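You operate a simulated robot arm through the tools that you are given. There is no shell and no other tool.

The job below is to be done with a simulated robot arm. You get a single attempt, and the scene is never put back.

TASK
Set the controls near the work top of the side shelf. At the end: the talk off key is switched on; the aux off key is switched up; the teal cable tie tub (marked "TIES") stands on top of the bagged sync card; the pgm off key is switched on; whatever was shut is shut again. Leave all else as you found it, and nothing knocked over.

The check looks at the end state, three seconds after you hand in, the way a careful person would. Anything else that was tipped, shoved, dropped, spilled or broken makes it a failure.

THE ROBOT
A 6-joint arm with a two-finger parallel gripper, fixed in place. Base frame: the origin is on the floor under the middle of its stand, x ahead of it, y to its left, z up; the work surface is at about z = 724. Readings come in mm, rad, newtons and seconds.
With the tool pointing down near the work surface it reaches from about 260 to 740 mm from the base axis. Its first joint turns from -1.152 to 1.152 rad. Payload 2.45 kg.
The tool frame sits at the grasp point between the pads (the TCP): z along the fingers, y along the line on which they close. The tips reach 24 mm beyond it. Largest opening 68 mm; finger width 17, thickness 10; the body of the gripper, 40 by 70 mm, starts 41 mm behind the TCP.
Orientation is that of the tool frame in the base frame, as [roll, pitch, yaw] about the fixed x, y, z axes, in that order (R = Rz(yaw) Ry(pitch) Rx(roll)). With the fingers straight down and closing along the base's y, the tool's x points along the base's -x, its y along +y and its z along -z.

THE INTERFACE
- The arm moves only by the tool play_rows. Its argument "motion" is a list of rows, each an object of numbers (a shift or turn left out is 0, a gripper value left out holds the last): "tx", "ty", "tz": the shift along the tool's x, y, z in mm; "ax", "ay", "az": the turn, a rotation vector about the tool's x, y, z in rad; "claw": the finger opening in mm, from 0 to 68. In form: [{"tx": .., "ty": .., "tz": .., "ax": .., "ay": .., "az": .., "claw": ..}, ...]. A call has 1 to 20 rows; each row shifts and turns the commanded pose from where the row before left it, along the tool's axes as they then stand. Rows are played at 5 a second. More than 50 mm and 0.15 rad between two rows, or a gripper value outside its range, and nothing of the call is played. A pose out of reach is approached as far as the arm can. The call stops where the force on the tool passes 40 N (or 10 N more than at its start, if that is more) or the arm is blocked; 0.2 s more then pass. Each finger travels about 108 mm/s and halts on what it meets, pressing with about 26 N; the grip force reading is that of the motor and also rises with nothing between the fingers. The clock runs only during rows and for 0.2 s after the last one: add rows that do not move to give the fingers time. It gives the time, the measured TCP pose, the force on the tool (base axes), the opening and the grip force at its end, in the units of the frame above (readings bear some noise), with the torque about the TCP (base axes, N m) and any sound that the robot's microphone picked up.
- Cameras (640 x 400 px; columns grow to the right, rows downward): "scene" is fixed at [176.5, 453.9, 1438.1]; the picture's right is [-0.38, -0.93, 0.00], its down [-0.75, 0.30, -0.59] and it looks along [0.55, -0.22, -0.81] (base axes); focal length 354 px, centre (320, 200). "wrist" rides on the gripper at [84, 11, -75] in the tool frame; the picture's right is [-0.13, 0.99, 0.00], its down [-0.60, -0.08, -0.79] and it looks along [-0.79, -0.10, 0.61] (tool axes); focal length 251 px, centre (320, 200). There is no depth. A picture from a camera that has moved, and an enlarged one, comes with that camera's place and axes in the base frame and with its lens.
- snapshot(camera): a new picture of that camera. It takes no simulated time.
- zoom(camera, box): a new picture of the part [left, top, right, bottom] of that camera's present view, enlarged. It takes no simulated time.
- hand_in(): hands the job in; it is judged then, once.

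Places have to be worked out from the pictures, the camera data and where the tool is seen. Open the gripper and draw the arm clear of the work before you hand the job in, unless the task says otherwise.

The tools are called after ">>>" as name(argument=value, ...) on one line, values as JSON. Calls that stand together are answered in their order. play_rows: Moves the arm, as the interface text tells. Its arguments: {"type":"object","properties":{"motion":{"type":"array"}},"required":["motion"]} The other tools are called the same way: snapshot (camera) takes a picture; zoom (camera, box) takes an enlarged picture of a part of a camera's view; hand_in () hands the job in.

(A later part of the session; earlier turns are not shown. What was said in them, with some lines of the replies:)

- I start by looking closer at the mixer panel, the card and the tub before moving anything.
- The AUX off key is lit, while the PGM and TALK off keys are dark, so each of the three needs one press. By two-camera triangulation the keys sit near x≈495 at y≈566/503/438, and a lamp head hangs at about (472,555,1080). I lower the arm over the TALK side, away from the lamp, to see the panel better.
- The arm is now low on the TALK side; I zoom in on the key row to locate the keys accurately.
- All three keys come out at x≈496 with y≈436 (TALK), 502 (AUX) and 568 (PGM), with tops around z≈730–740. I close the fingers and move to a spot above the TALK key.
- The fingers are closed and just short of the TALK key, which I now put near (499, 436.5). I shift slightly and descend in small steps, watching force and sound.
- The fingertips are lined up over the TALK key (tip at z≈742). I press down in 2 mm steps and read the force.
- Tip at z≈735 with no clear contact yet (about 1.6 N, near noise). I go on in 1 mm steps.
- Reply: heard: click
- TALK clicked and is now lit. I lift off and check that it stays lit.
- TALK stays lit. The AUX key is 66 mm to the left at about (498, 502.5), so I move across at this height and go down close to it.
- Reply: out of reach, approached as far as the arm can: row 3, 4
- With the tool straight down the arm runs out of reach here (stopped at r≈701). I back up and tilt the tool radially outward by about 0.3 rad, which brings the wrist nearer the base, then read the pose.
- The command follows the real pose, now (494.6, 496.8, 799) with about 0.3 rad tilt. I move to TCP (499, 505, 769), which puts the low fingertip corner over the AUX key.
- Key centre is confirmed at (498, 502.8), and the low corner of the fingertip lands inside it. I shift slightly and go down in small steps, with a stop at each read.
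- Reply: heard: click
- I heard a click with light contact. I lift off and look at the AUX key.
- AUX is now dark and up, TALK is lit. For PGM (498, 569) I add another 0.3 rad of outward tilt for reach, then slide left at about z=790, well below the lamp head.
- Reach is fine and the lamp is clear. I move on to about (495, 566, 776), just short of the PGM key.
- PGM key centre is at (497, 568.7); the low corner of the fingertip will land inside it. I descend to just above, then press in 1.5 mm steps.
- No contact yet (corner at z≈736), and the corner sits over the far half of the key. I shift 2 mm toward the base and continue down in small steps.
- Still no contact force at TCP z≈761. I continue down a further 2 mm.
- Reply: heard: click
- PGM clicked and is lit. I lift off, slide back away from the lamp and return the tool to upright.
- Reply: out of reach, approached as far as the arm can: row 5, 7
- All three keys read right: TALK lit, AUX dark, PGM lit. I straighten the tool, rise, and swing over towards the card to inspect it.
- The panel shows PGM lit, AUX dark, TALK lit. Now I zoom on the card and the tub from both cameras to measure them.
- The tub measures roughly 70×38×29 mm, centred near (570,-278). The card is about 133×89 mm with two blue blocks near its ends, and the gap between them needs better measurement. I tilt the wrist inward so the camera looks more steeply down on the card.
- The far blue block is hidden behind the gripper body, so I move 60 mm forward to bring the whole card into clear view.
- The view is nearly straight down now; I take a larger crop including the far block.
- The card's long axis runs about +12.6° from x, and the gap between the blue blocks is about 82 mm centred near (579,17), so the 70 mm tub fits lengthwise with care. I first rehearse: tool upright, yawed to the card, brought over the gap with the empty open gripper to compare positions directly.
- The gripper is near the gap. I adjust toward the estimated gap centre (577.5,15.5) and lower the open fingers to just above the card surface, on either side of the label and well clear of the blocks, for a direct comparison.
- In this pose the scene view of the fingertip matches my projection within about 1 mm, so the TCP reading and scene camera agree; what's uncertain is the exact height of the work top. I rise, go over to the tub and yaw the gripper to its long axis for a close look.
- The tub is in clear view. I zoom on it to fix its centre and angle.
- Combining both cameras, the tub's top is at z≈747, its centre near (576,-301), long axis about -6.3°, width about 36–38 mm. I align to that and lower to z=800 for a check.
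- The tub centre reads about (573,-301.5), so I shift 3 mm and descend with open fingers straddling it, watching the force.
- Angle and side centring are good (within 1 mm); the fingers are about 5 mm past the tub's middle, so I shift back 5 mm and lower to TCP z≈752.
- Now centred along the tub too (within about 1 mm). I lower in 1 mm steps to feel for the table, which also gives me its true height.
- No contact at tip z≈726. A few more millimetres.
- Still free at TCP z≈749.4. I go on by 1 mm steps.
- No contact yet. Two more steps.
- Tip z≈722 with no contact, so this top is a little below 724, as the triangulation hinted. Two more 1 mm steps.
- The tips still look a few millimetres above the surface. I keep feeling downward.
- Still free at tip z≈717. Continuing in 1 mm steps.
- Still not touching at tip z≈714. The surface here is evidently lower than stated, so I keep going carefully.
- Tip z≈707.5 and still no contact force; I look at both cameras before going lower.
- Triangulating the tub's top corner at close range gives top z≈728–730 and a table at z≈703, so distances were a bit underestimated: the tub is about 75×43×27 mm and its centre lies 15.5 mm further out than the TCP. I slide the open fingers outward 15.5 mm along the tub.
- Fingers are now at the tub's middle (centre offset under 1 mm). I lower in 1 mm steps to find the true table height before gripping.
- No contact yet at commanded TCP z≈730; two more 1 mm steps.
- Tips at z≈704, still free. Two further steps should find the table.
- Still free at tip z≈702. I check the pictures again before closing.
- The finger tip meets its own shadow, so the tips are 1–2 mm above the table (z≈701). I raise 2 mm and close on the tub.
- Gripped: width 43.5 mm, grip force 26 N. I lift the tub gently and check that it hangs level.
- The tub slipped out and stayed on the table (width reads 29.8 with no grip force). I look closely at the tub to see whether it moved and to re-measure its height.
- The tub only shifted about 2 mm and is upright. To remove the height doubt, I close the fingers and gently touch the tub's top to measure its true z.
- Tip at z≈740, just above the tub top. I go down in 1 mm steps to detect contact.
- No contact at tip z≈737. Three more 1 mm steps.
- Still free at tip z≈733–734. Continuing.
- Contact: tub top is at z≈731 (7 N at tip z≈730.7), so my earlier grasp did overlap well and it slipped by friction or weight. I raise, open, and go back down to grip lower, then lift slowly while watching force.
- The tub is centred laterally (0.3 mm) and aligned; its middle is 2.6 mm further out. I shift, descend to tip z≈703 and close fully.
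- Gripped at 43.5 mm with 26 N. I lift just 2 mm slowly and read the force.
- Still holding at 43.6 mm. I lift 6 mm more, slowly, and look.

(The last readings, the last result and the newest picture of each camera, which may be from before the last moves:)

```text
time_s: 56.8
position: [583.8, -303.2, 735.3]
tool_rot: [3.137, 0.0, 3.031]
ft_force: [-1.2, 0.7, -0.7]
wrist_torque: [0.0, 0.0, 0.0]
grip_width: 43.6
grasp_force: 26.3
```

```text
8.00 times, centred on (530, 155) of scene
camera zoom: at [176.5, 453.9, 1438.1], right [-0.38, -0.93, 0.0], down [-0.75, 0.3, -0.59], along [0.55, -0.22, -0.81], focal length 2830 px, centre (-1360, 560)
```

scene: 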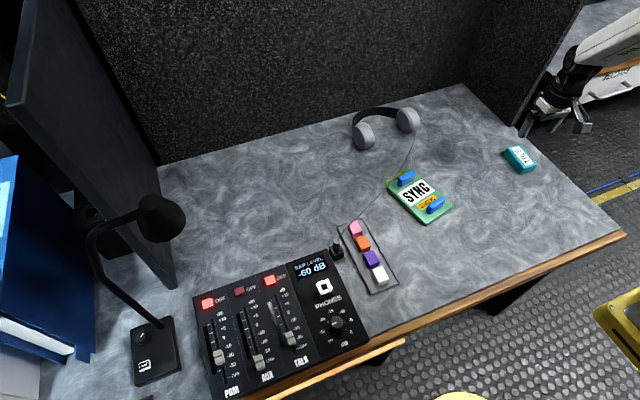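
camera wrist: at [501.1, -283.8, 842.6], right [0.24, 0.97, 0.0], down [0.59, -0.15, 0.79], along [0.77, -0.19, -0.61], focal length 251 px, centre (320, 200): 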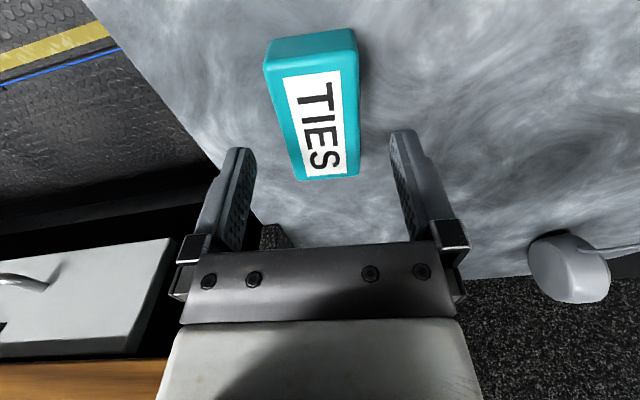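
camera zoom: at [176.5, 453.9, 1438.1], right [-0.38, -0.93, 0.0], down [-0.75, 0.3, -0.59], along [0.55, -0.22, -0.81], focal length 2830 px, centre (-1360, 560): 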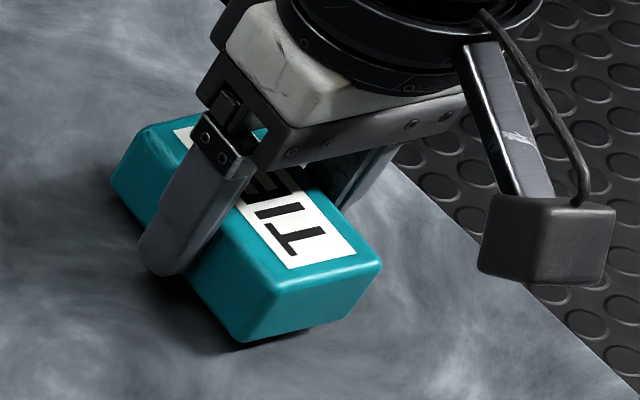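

It is really lifted this time (unchanged in the wrist view, shadow gap in the scene view). I continue lifting slowly with gentle acceleration.

>>> play_rows(motion=[{"tz": -2}, {"tz": -3}, {"tz": -4}, {"tz": -5}, {"tz": -6}, {"tz": -6}, {"tz": -6}, {"tz": -6}, {"tz": -6}, {"tz": -6}, {"tz": -5}, {"tz": -4}, {"tz": -3}, {"tz": -2}, {"tz": 0}])

>>> snapshot(camera="wrist")

>>> zoom(camera="scene", box=[490, 80, 590, 180])

```text
time_s: 60.0
position: [583.8, -304.9, 798.8]
tool_rot: [3.138, 0.003, 3.031]
ft_force: [-0.4, -0.2, -0.8]
wrist_torque: [0.02, -0.02, 0.03]
grip_width: 43.5
grasp_force: 26.0
```

```text
taken
camera wrist: at [502.2, -284.2, 872.9], right [0.24, 0.97, 0.0], down [0.59, -0.15, 0.79], along [0.77, -0.19, -0.61], focal length 251 px, centre (320, 200)
```

wrist: 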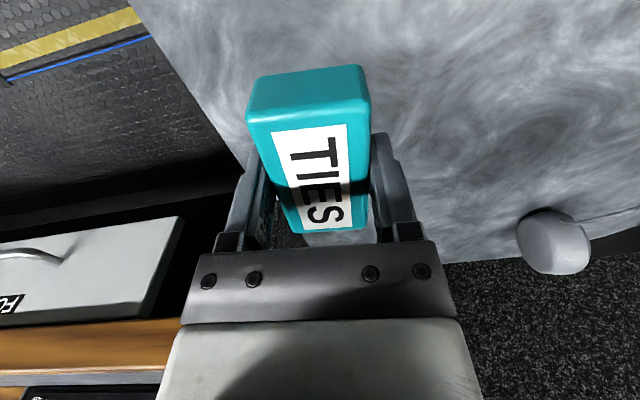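

```text
4.00 times, centred on (540, 130) of scene
camera zoom: at [176.5, 453.9, 1438.1], right [-0.38, -0.93, 0.0], down [-0.75, 0.3, -0.59], along [0.55, -0.22, -0.81], focal length 1415 px, centre (-560, 480)
```

zoom: 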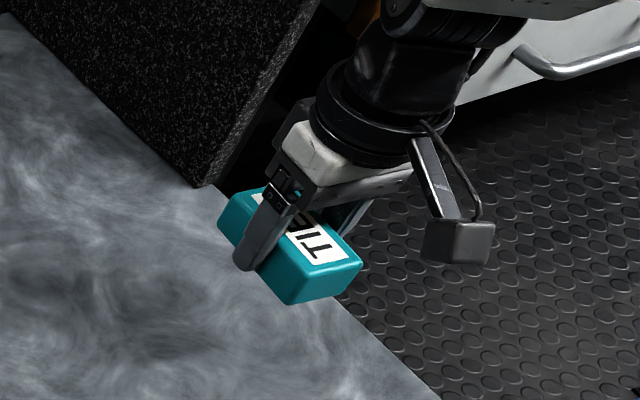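

The tub is firmly held with its centre within about 1 mm of the TCP, its bottom about 25.5 mm below the TCP. I carry it slowly at this height toward the card.

>>> play_rows(motion=[{"ty": 5, "tx": 0.53}, {"ty": 8, "tx": 0.85}, {"ty": 11, "tx": 1.17}, {"ty": 14, "tx": 1.49}, {"ty": 17, "tx": 1.81}, {"ty": 18, "tx": 1.91}, {"ty": 18, "tx": 1.91}, {"ty": 18, "tx": 1.91}, {"ty": 18, "tx": 1.91}, {"ty": 18, "tx": 1.91}, {"ty": 18, "tx": 1.91}, {"ty": 18, "tx": 1.91}, {"ty": 18, "tx": 1.91}, {"ty": 18, "tx": 1.91}, {"ty": 18, "tx": 1.91}, {"ty": 18, "tx": 1.91}, {"ty": 14, "tx": 1.49}, {"ty": 11, "tx": 1.17}, {"ty": 8, "tx": 0.85}, {"ty": 5, "tx": 0.53}])

>>> snapshot(camera="wrist")

>>> snapshot(camera="scene")

```text
time_s: 64.2
position: [586.9, -10.7, 799.6]
tool_rot: [3.138, 0.001, 3.032]
ft_force: [-0.2, 0.7, -1.6]
wrist_torque: [0.01, 0.0, 0.0]
grip_width: 43.4
grasp_force: 26.4
```

```text
taken
camera wrist: at [504.2, 9.3, 873.5], right [0.24, 0.97, 0.0], down [0.59, -0.15, 0.79], along [0.77, -0.19, -0.61], focal length 251 px, centre (320, 200)
```

wrist: 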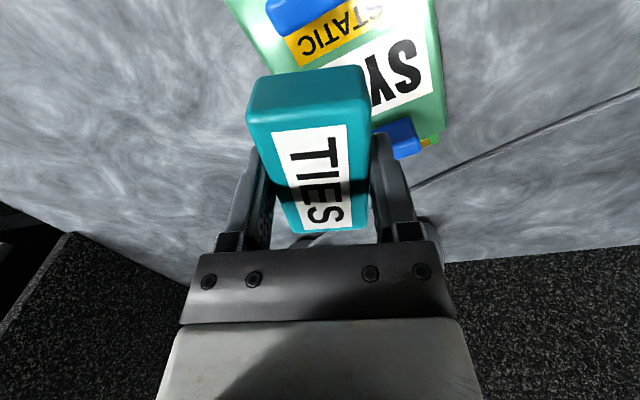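

```text
taken
```

scene: 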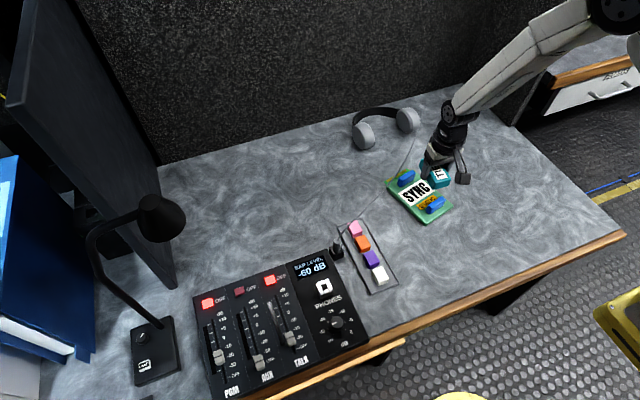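

Tub is beside the card at safe height. I now rotate it to the card's angle and move over the gap between the blue blocks.

>>> play_rows(motion=[{"az": -0.03}, {"az": -0.05}, {"az": -0.055}, {"az": -0.055}, {"az": -0.055}, {"az": -0.05}, {"az": -0.042}, {"tx": -1.0, "ty": 4}, {"tx": -1.6, "ty": 6}, {"tx": -1.8, "ty": 7}, {"tx": -1.2, "ty": 4.7}, {"tx": -0.6, "ty": 2.5}, {"tz": 0}])

>>> snapshot(camera="wrist")

>>> zoom(camera="scene", box=[370, 130, 490, 230])

```text
time_s: 67.0
position: [587.8, 13.4, 800.1]
tool_rot: [3.138, 0.005, -2.915]
ft_force: [-0.3, -0.1, -0.7]
wrist_torque: [0.01, 0.03, 0.01]
grip_width: 43.6
grasp_force: 25.7
```

```text
taken
camera wrist: at [504.6, 5.8, 874.4], right [-0.1, 1.0, 0.0], down [0.6, 0.06, 0.79], along [0.79, 0.08, -0.61], focal length 251 px, centre (320, 200)
```

wrist: 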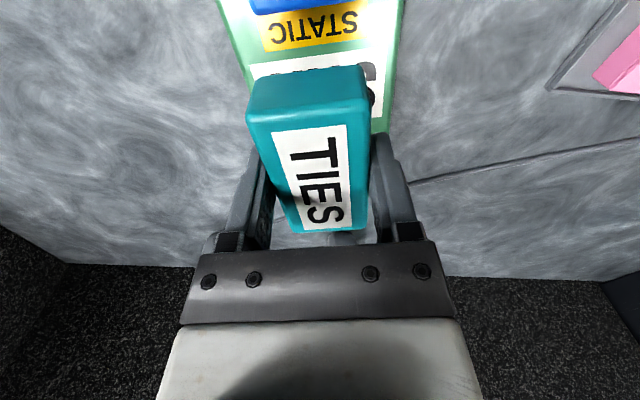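

```text
4.00 times, centred on (430, 180) of scene
camera zoom: at [176.5, 453.9, 1438.1], right [-0.38, -0.93, 0.0], down [-0.75, 0.3, -0.59], along [0.55, -0.22, -0.81], focal length 1415 px, centre (-120, 280)
```

zoom: 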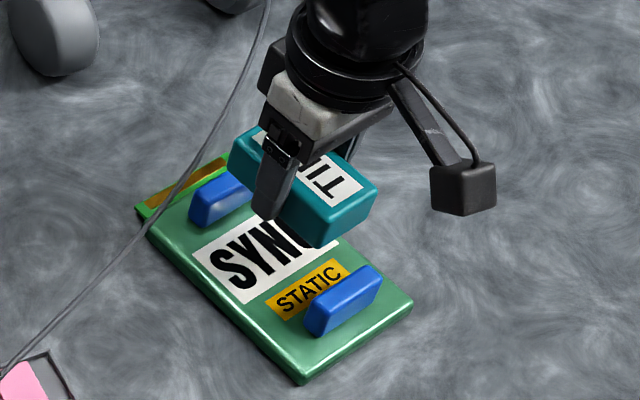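

Lateral centring is about 2 mm off and the near block face is about 47 mm from the TCP, so the tub is close to the middle of the gap. I correct 2 mm sideways and lower slowly until the tub bottom is just above the block tops.

>>> play_rows(motion=[{"ty": 2.2, "tz": 2}, {"tz": 4}, {"tz": 5}, {"tz": 5}, {"tz": 5}, {"tz": 3}, {"tz": 2}, {"tz": 0}])

>>> zoom(camera="wrist", box=[190, 0, 450, 200])

>>> zoom(camera="scene", box=[375, 150, 465, 225])

```text
time_s: 68.8
position: [585.5, 15.3, 774.3]
tool_rot: [3.139, 0.003, -2.916]
ft_force: [-1.0, 0.1, -0.6]
wrist_torque: [0.02, -0.01, 0.0]
grip_width: 43.4
grasp_force: 26.3
```

```text
2.00 times, centred on (320, 100) of wrist
camera zoom: at [502.3, 7.7, 848.3], right [-0.1, 1.0, 0.0], down [0.6, 0.06, 0.79], along [0.79, 0.08, -0.61], focal length 503 px, centre (320, 400)
```

zoom: 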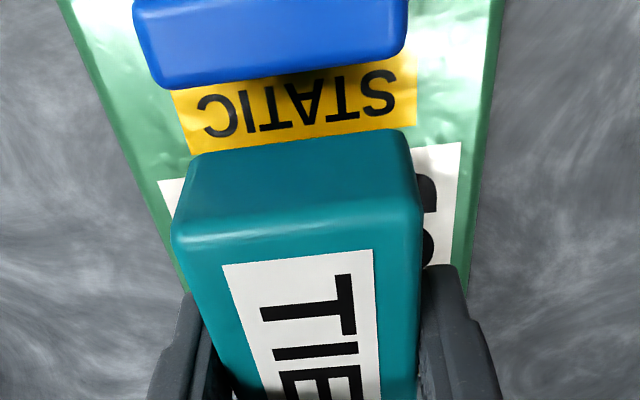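

```text
5.33 times, centred on (420, 188) of scene
camera zoom: at [176.5, 453.9, 1438.1], right [-0.38, -0.93, 0.0], down [-0.75, 0.3, -0.59], along [0.55, -0.22, -0.81], focal length 1886 px, centre (-213, 267)
```

zoom: 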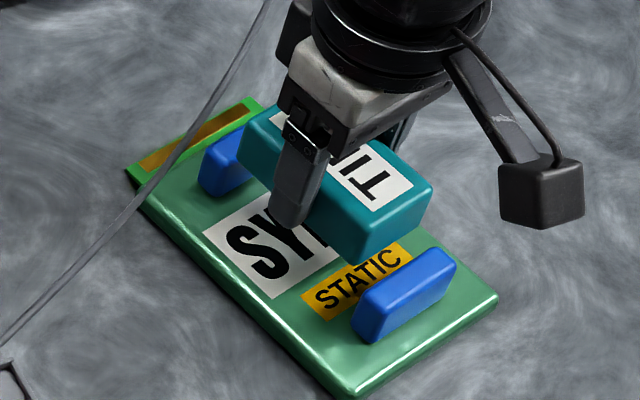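

Margins to both blocks look like about 9 mm. I lower slowly into the gap, stopping a few mm above the card.

>>> play_rows(motion=[{"tz": 2}, {"tz": 3}, {"tz": 3}, {"tz": 3}, {"tz": 3}, {"tz": 3}, {"tz": 3}, {"tz": 0}])

>>> zoom(camera="wrist", box=[190, 0, 450, 200])

>>> zoom(camera="scene", box=[375, 150, 465, 225])

```text
time_s: 70.6
position: [587.1, 14.7, 755.7]
tool_rot: [3.139, 0.003, -2.915]
ft_force: [-0.1, 0.1, -0.7]
wrist_torque: [0.03, 0.0, -0.03]
grip_width: 43.6
grasp_force: 26.1
```

```text
2.00 times, centred on (320, 100) of wrist
camera zoom: at [503.1, 7.2, 828.8], right [-0.1, 1.0, 0.0], down [0.6, 0.06, 0.79], along [0.79, 0.08, -0.61], focal length 503 px, centre (320, 400)
```

zoom: 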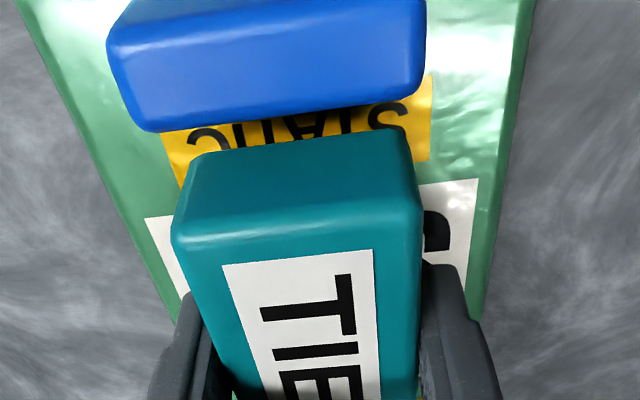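

```text
5.33 times, centred on (420, 188) of scene
camera zoom: at [176.5, 453.9, 1438.1], right [-0.38, -0.93, 0.0], down [-0.75, 0.3, -0.59], along [0.55, -0.22, -0.81], focal length 1886 px, centre (-213, 267)
```

zoom: 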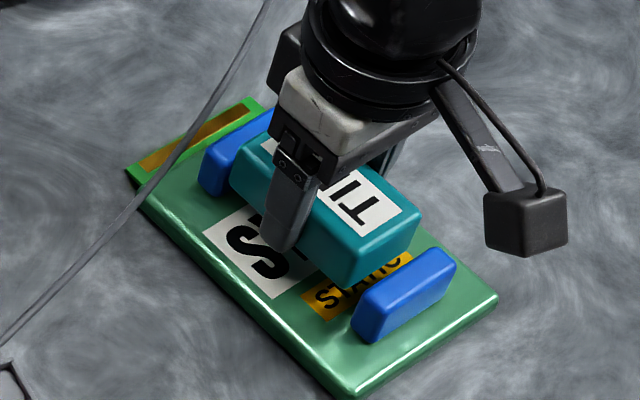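

Clear on both ends. I lower another 10 mm, then feel for the card.

>>> play_rows(motion=[{"tz": 2}, {"tz": 3}, {"tz": 3}, {"tz": 2}, {"tz": 0}])

>>> zoom(camera="wrist", box=[190, 0, 450, 200])

>>> zoom(camera="scene", box=[375, 150, 465, 225])

```text
time_s: 71.8
position: [586.5, 15.4, 743.2]
tool_rot: [3.139, 0.0, -2.917]
ft_force: [0.9, 0.1, -0.9]
wrist_torque: [-0.01, -0.02, 0.03]
grip_width: 43.3
grasp_force: 25.7
```

```text
2.00 times, centred on (320, 100) of wrist
camera zoom: at [503.0, 7.5, 817.1], right [-0.1, 1.0, 0.0], down [0.6, 0.06, 0.79], along [0.79, 0.08, -0.61], focal length 503 px, centre (320, 400)
```

zoom: 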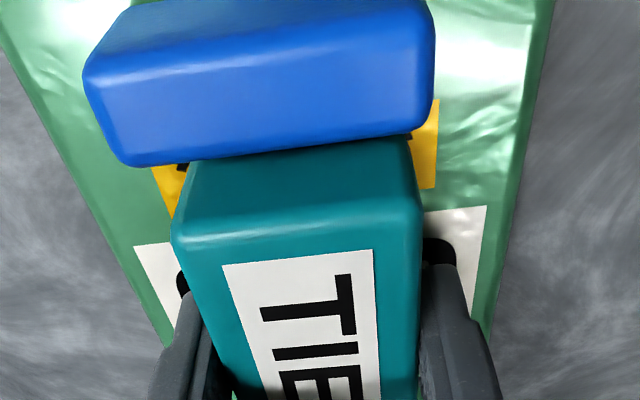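

```text
5.33 times, centred on (420, 188) of scene
camera zoom: at [176.5, 453.9, 1438.1], right [-0.38, -0.93, 0.0], down [-0.75, 0.3, -0.59], along [0.55, -0.22, -0.81], focal length 1886 px, centre (-213, 267)
```

zoom: 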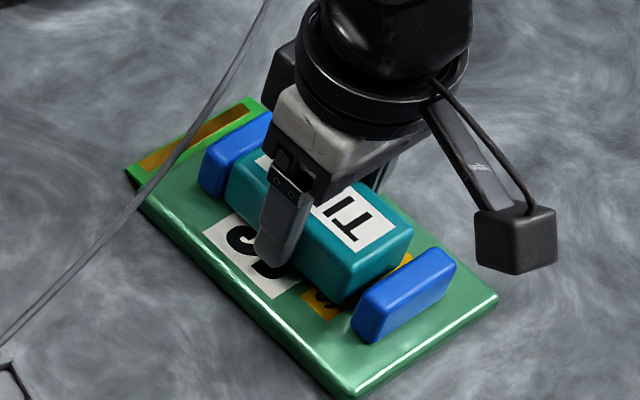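

Still clear of both blocks, with the tub bottom at about z=718. I step down 1 mm at a time to find the card.

>>> play_rows(motion=[{"tz": 1}, {"tz": 1}, {"tz": 1}, {"tz": 0}])

```text
time_s: 72.8
position: [586.5, 15.7, 741.1]
tool_rot: [3.137, 0.004, -2.917]
ft_force: [-3.4, -0.9, 11.6]
wrist_torque: [-0.19, 0.31, 0.0]
grip_width: 43.4
grasp_force: 26.6
```

Contact: 11.6 N upward at TCP z≈741, centred somewhat toward the near end. I look at both views before releasing.

>>> snapshot(camera="wrist")

>>> zoom(camera="scene", box=[385, 155, 455, 215])

>>> zoom(camera="wrist", box=[210, 40, 430, 200])

```text
taken
camera wrist: at [503.1, 7.2, 814.4], right [-0.1, 1.0, 0.0], down [0.6, 0.06, 0.79], along [0.79, 0.08, -0.61], focal length 251 px, centre (320, 200)
```

wrist: 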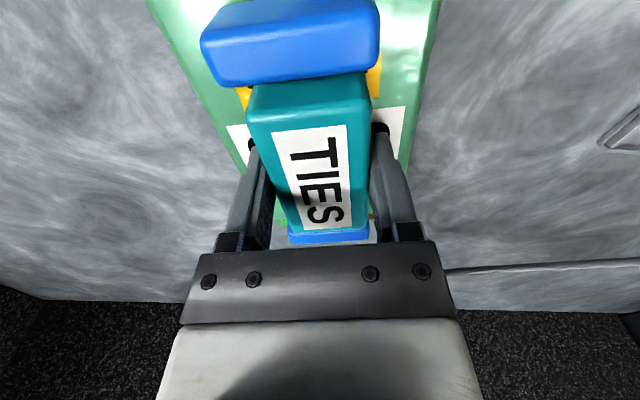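

```text
6.67 times, centred on (420, 185) of scene
camera zoom: at [176.2, 453.9, 1438.1], right [-0.38, -0.93, 0.0], down [-0.75, 0.3, -0.59], along [0.55, -0.22, -0.81], focal length 2358 px, centre (-347, 300)
```

zoom: 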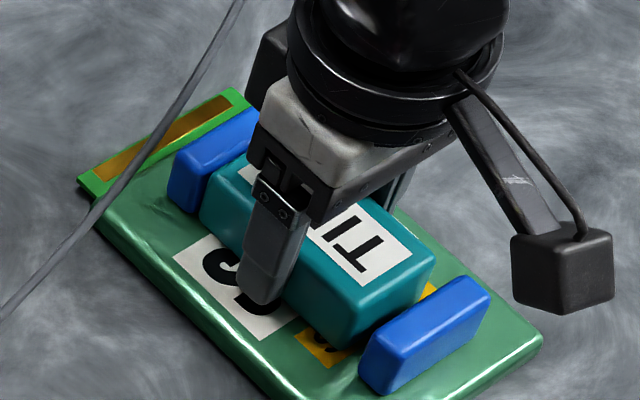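

```text
2.50 times, centred on (320, 120) of wrist
camera zoom: at [503.1, 7.2, 814.4], right [-0.1, 1.0, 0.0], down [0.6, 0.06, 0.79], along [0.79, 0.08, -0.61], focal length 629 px, centre (320, 400)
```

zoom: 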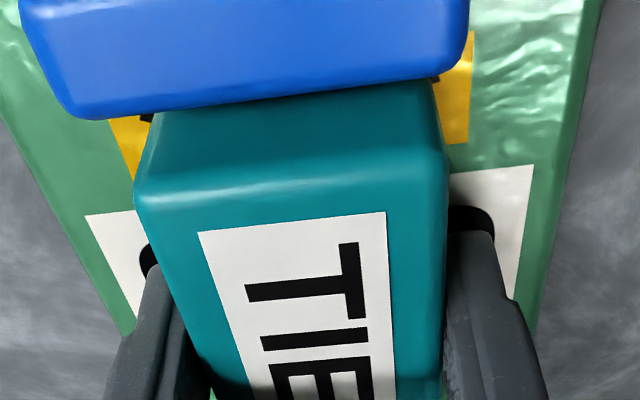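

The tub sits in the gap with clear space at both blue blocks. I ease off half a millimetre to relax the press before opening.

>>> play_rows(motion=[{"tz": -0.4}, {"tz": 0}])

```text
time_s: 73.4
position: [587.5, 15.8, 740.3]
tool_rot: [3.141, 0.005, -2.915]
ft_force: [0.6, -3.1, 8.3]
wrist_torque: [-0.16, 0.32, 0.08]
grip_width: 43.6
grasp_force: 25.8
```

Still 8 N. I ease off a bit more.

>>> play_rows(motion=[{"tz": -0.4}, {"tz": 0}])

```text
time_s: 74.0
position: [586.3, 14.8, 740.8]
tool_rot: [3.139, 0.003, -2.917]
ft_force: [2.3, 0.2, 4.2]
wrist_torque: [-0.09, 0.04, 0.04]
grip_width: 43.5
grasp_force: 26.0
```

Down to about 4 N, a light seat. I open the fingers gradually to release.

>>> play_rows(motion=[{"claw": 45}, {"claw": 47}, {"claw": 52}, {"claw": 58}, {"tz": 0}, {"tz": 0}])

>>> zoom(camera="wrist", box=[190, 40, 450, 240])

>>> zoom(camera="scene", box=[385, 155, 455, 215])

```text
time_s: 75.4
position: [585.4, 15.7, 740.2]
tool_rot: [3.139, 0.001, -2.917]
ft_force: [0.1, 0.7, 1.0]
wrist_torque: [0.01, 0.0, 0.01]
grip_width: 58.1
grasp_force: 0.0
```

```text
2.00 times, centred on (320, 140) of wrist
camera zoom: at [502.4, 7.8, 814.5], right [-0.1, 1.0, 0.0], down [0.6, 0.06, 0.79], along [0.79, 0.08, -0.61], focal length 503 px, centre (320, 320)
```

zoom: 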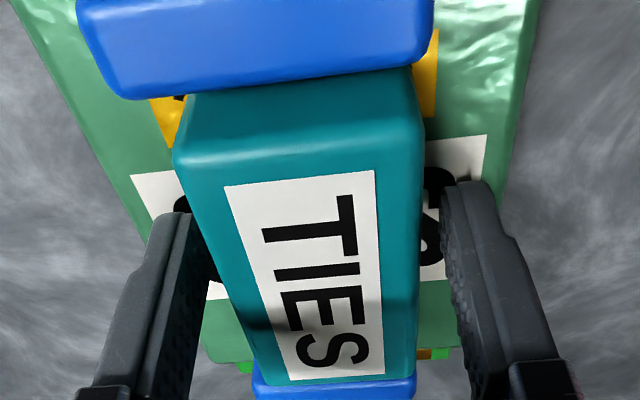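

```text
6.67 times, centred on (420, 185) of scene
camera zoom: at [176.5, 453.9, 1438.1], right [-0.38, -0.93, 0.0], down [-0.75, 0.3, -0.59], along [0.55, -0.22, -0.81], focal length 2358 px, centre (-347, 300)
```

zoom: 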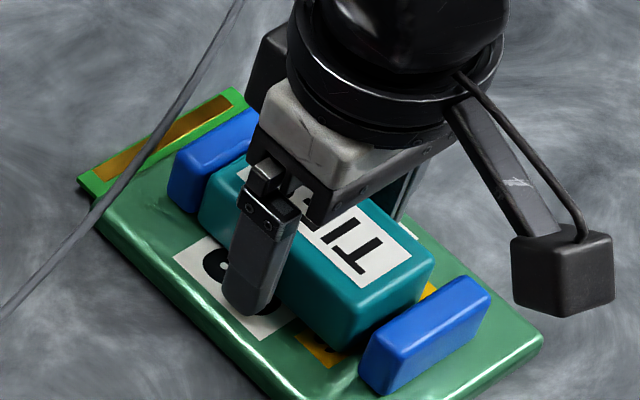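

The tub is released and standing between the blocks. I raise the open gripper straight up, slowly at first.

>>> play_rows(motion=[{"tz": -2}, {"tz": -5}, {"tz": -10}, {"tz": -20}, {"tz": -30}, {"tz": -40}, {"tz": 0}])

>>> snapshot(camera="wrist")

>>> zoom(camera="scene", box=[375, 150, 465, 225])

```text
time_s: 77.0
position: [587.0, 13.4, 851.1]
tool_rot: [3.137, 0.001, -2.916]
ft_force: [-0.3, 0.6, -0.1]
wrist_torque: [0.03, -0.01, 0.03]
grip_width: 58.1
grasp_force: 0.0
```

```text
taken
camera wrist: at [502.5, 6.9, 924.4], right [-0.1, 1.0, 0.0], down [0.6, 0.06, 0.79], along [0.79, 0.08, -0.61], focal length 251 px, centre (320, 200)
```

wrist: 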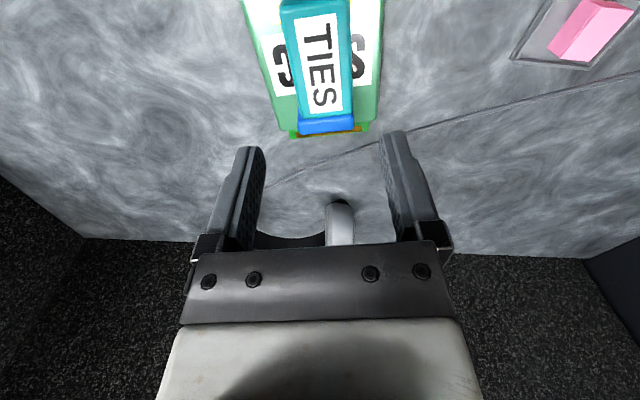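

```text
5.33 times, centred on (420, 188) of scene
camera zoom: at [176.5, 453.9, 1438.1], right [-0.38, -0.93, 0.0], down [-0.75, 0.3, -0.59], along [0.55, -0.22, -0.81], focal length 1886 px, centre (-213, 267)
```

zoom: 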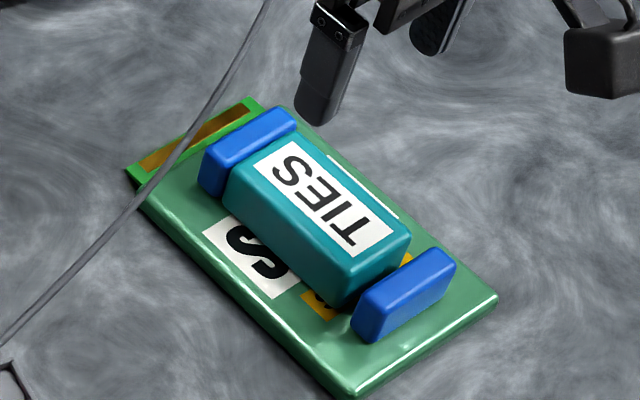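

I zoom in to check that the tub stands flat and clear of both blue blocks.

>>> zoom(camera="scene", box=[395, 160, 445, 210])

>>> zoom(camera="wrist", box=[220, 0, 420, 150])

```text
8.00 times, centred on (420, 185) of scene
camera zoom: at [176.5, 453.9, 1438.1], right [-0.38, -0.93, 0.0], down [-0.75, 0.3, -0.59], along [0.55, -0.22, -0.81], focal length 2830 px, centre (-480, 320)
```

zoom: 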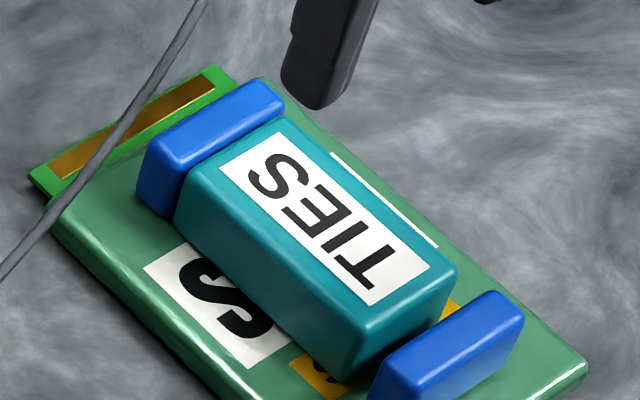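

```text
2.67 times, centred on (320, 75) of wrist
camera zoom: at [502.5, 6.9, 924.4], right [-0.1, 1.0, 0.0], down [0.6, 0.06, 0.79], along [0.79, 0.08, -0.61], focal length 670 px, centre (320, 533)
```

zoom: 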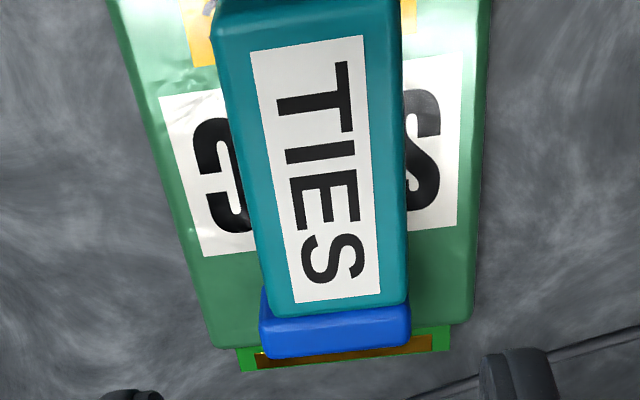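

To be sure the tub is level and both end gaps are open, I want a side view. I raise, move to the -y side, and yaw the wrist so its camera looks across the card.

>>> play_rows(motion=[{"tx": 9, "ty": -39, "tz": -20}, {"tx": 9, "ty": -39, "tz": -10}, {"az": -0.14}, {"az": -0.14}, {"az": -0.14}, {"az": -0.14}, {"az": -0.14}, {"az": -0.14}, {"az": -0.14}, {"az": -0.14}, {"az": -0.14}, {"az": -0.14}, {"az": -0.14}, {"tz": 0}])

>>> snapshot(camera="wrist")

>>> snapshot(camera="scene")

```text
time_s: 80.0
position: [586.7, -66.4, 879.3]
tool_rot: [-3.138, 0.004, -1.374]
ft_force: [-0.3, 1.2, -0.8]
wrist_torque: [0.0, -0.02, 0.01]
grip_width: 57.7
grasp_force: 0.0
```

```text
taken
camera wrist: at [592.1, -149.8, 952.9], right [-1.0, -0.07, 0.0], down [-0.04, 0.61, 0.8], along [-0.05, 0.79, -0.61], focal length 251 px, centre (320, 200)
```

wrist: 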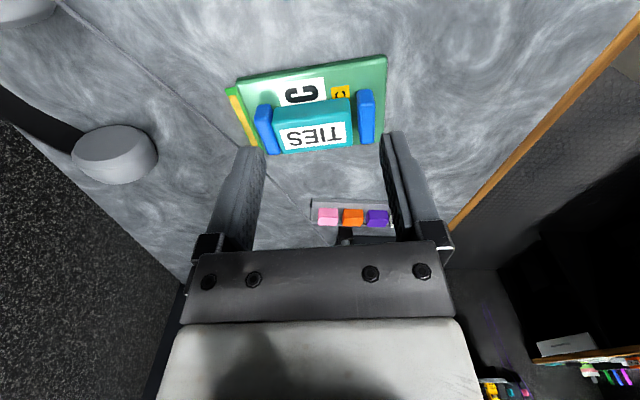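

```text
taken
```

scene: 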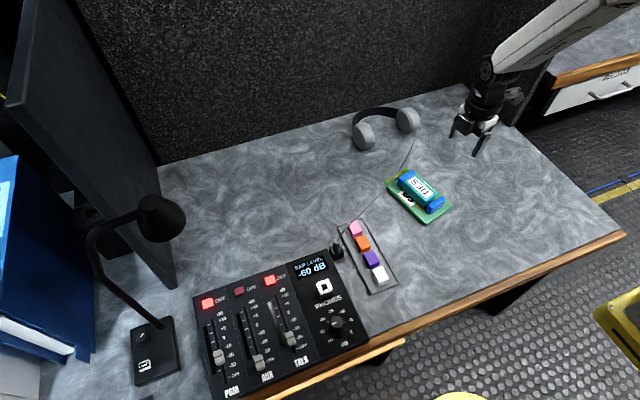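

The side view works; I zoom in on the tub and blocks.

>>> zoom(camera="wrist", box=[220, 40, 400, 165])

```text
3.20 times, centred on (310, 102) of wrist
camera zoom: at [592.1, -149.8, 952.9], right [-1.0, -0.07, 0.0], down [-0.04, 0.61, 0.8], along [-0.05, 0.79, -0.61], focal length 805 px, centre (352, 512)
```

zoom: 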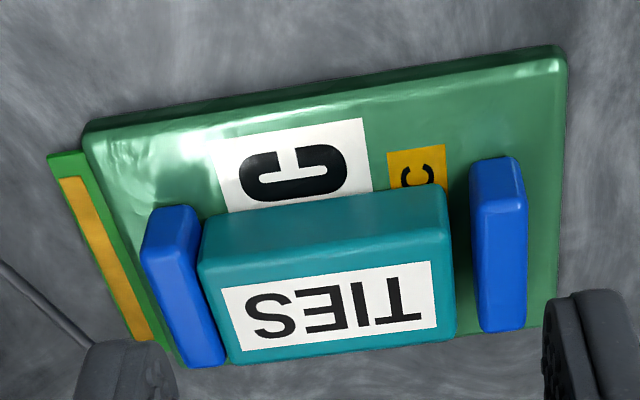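

The tub stands flat between the blocks, with about 8 mm gap at the near block and a small gap at the far one. I repeat the earlier scene crop to verify that neither block nor the card moved.

>>> zoom(camera="scene", box=[380, 160, 460, 230])

>>> zoom(camera="wrist", box=[250, 80, 350, 160])

```text
5.71 times, centred on (420, 195) of scene
camera zoom: at [176.5, 453.9, 1438.1], right [-0.38, -0.93, 0.0], down [-0.75, 0.3, -0.59], along [0.55, -0.22, -0.81], focal length 2021 px, centre (-251, 229)
```

zoom: 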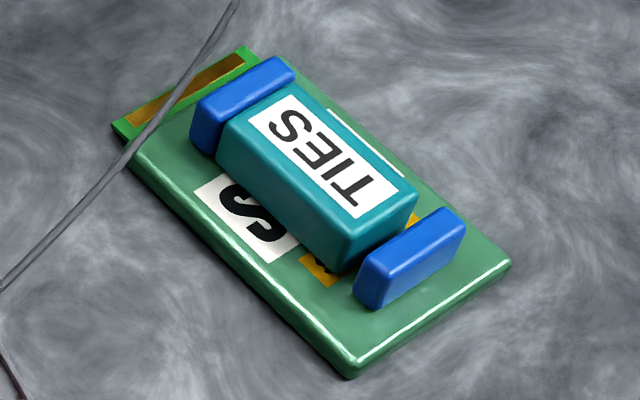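

```text
5.00 times, centred on (300, 120) of wrist
camera zoom: at [592.1, -149.8, 952.9], right [-1.0, -0.07, 0.0], down [-0.04, 0.61, 0.8], along [-0.05, 0.79, -0.61], focal length 1257 px, centre (420, 600)
```

zoom: 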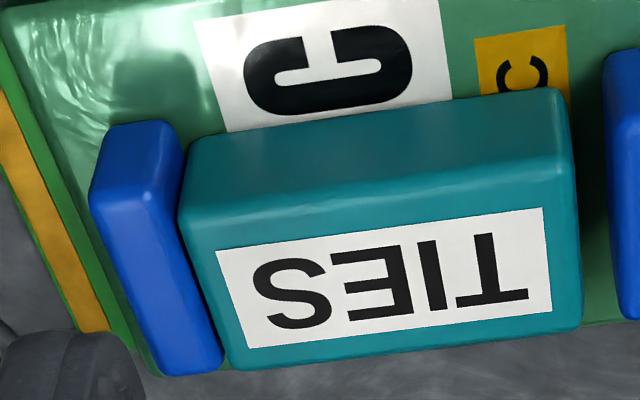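

Blocks and card are exactly where they were, with a small visible gap at the far block and a larger one at the near. I raise and draw the open gripper clear, then check everything once more.

>>> play_rows(motion=[{"tz": -20}, {"tz": -40}, {"tz": -40}, {"tz": -20, "claw": 68}, {"tx": -7, "ty": 36}, {"tx": -7, "ty": 36}, {"tx": -7, "ty": 36}, {"tx": -7, "ty": 36}, {"tz": 0}, {"tz": 0}])

>>> snapshot(camera="scene")

>>> zoom(camera="scene", box=[180, 220, 420, 400])

>>> zoom(camera="scene", box=[370, 120, 570, 245])

```text
time_s: 82.2
position: [437.4, -64.0, 998.3]
tool_rot: [-3.138, 0.001, -1.375]
ft_force: [0.3, -0.1, 0.7]
wrist_torque: [-0.01, 0.01, -0.02]
grip_width: 67.7
grasp_force: 0.0
```

```text
taken
```

scene: 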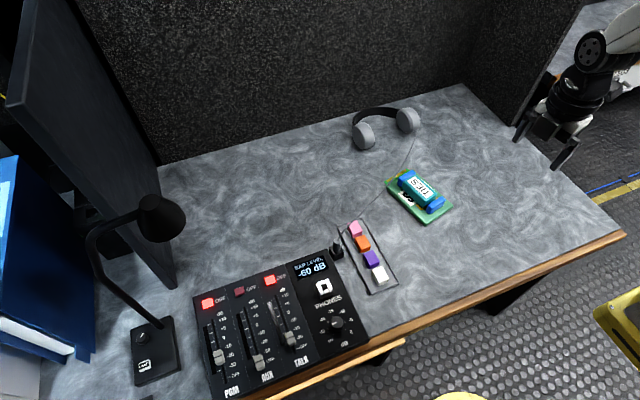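

```text
2.22 times, centred on (300, 310) of scene
camera zoom: at [176.5, 453.9, 1438.1], right [-0.38, -0.93, 0.0], down [-0.75, 0.3, -0.59], along [0.55, -0.22, -0.81], focal length 786 px, centre (364, -44)
```

zoom: 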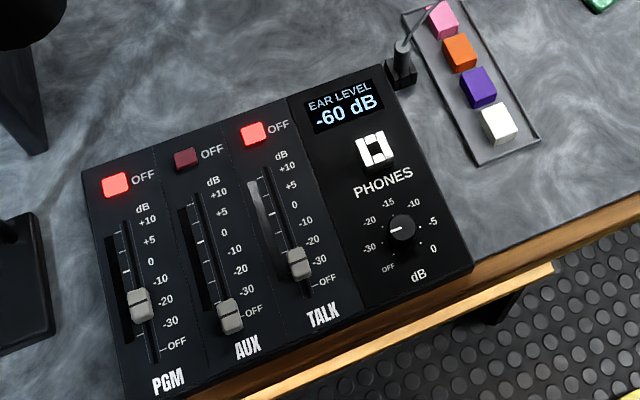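

```text
3.20 times, centred on (470, 182) of scene
camera zoom: at [176.5, 453.9, 1438.1], right [-0.38, -0.93, 0.0], down [-0.75, 0.3, -0.59], along [0.55, -0.22, -0.81], focal length 1132 px, centre (-160, 256)
```

zoom: 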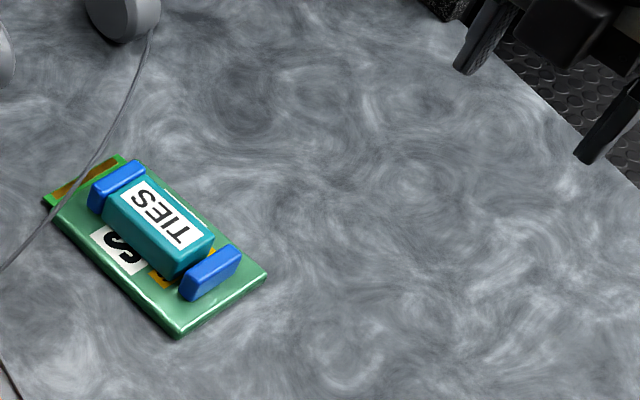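

Final check: PGM and TALK off keys are lit, and AUX is dark and up. The faders, card, blocks, cord and lamp are unchanged. The tub stands on the bagged sync card, and the arm is clear with the gripper open, so I hand in.

>>> hand_in()

```text
The job is handed in.
```

I set all three keys and stood the TIES tub on the bagged sync card, then handed the job in. The result of the check has not come back.

- **Keys:** talk off and pgm off are lit. Aux off was lit at the start; I pressed it once and it is now dark and up. Each key gave one click.
- **Tub:** it stands flat on the card between the two blue blocks. The gap is about 8 mm to the near block and only 1–2 mm to the far one. The blocks and the card show no movement against the earlier pictures.
- **First grip failed:** on the first try the tub slipped out as I lifted it. It stayed upright on the table and shifted about 2 mm. The second, slower lift held.
- **Everything else:** the faders, lamp, headphones and cord look as I found them. I opened nothing, so there was nothing to shut again. The gripper is open and the arm is clear of the work.
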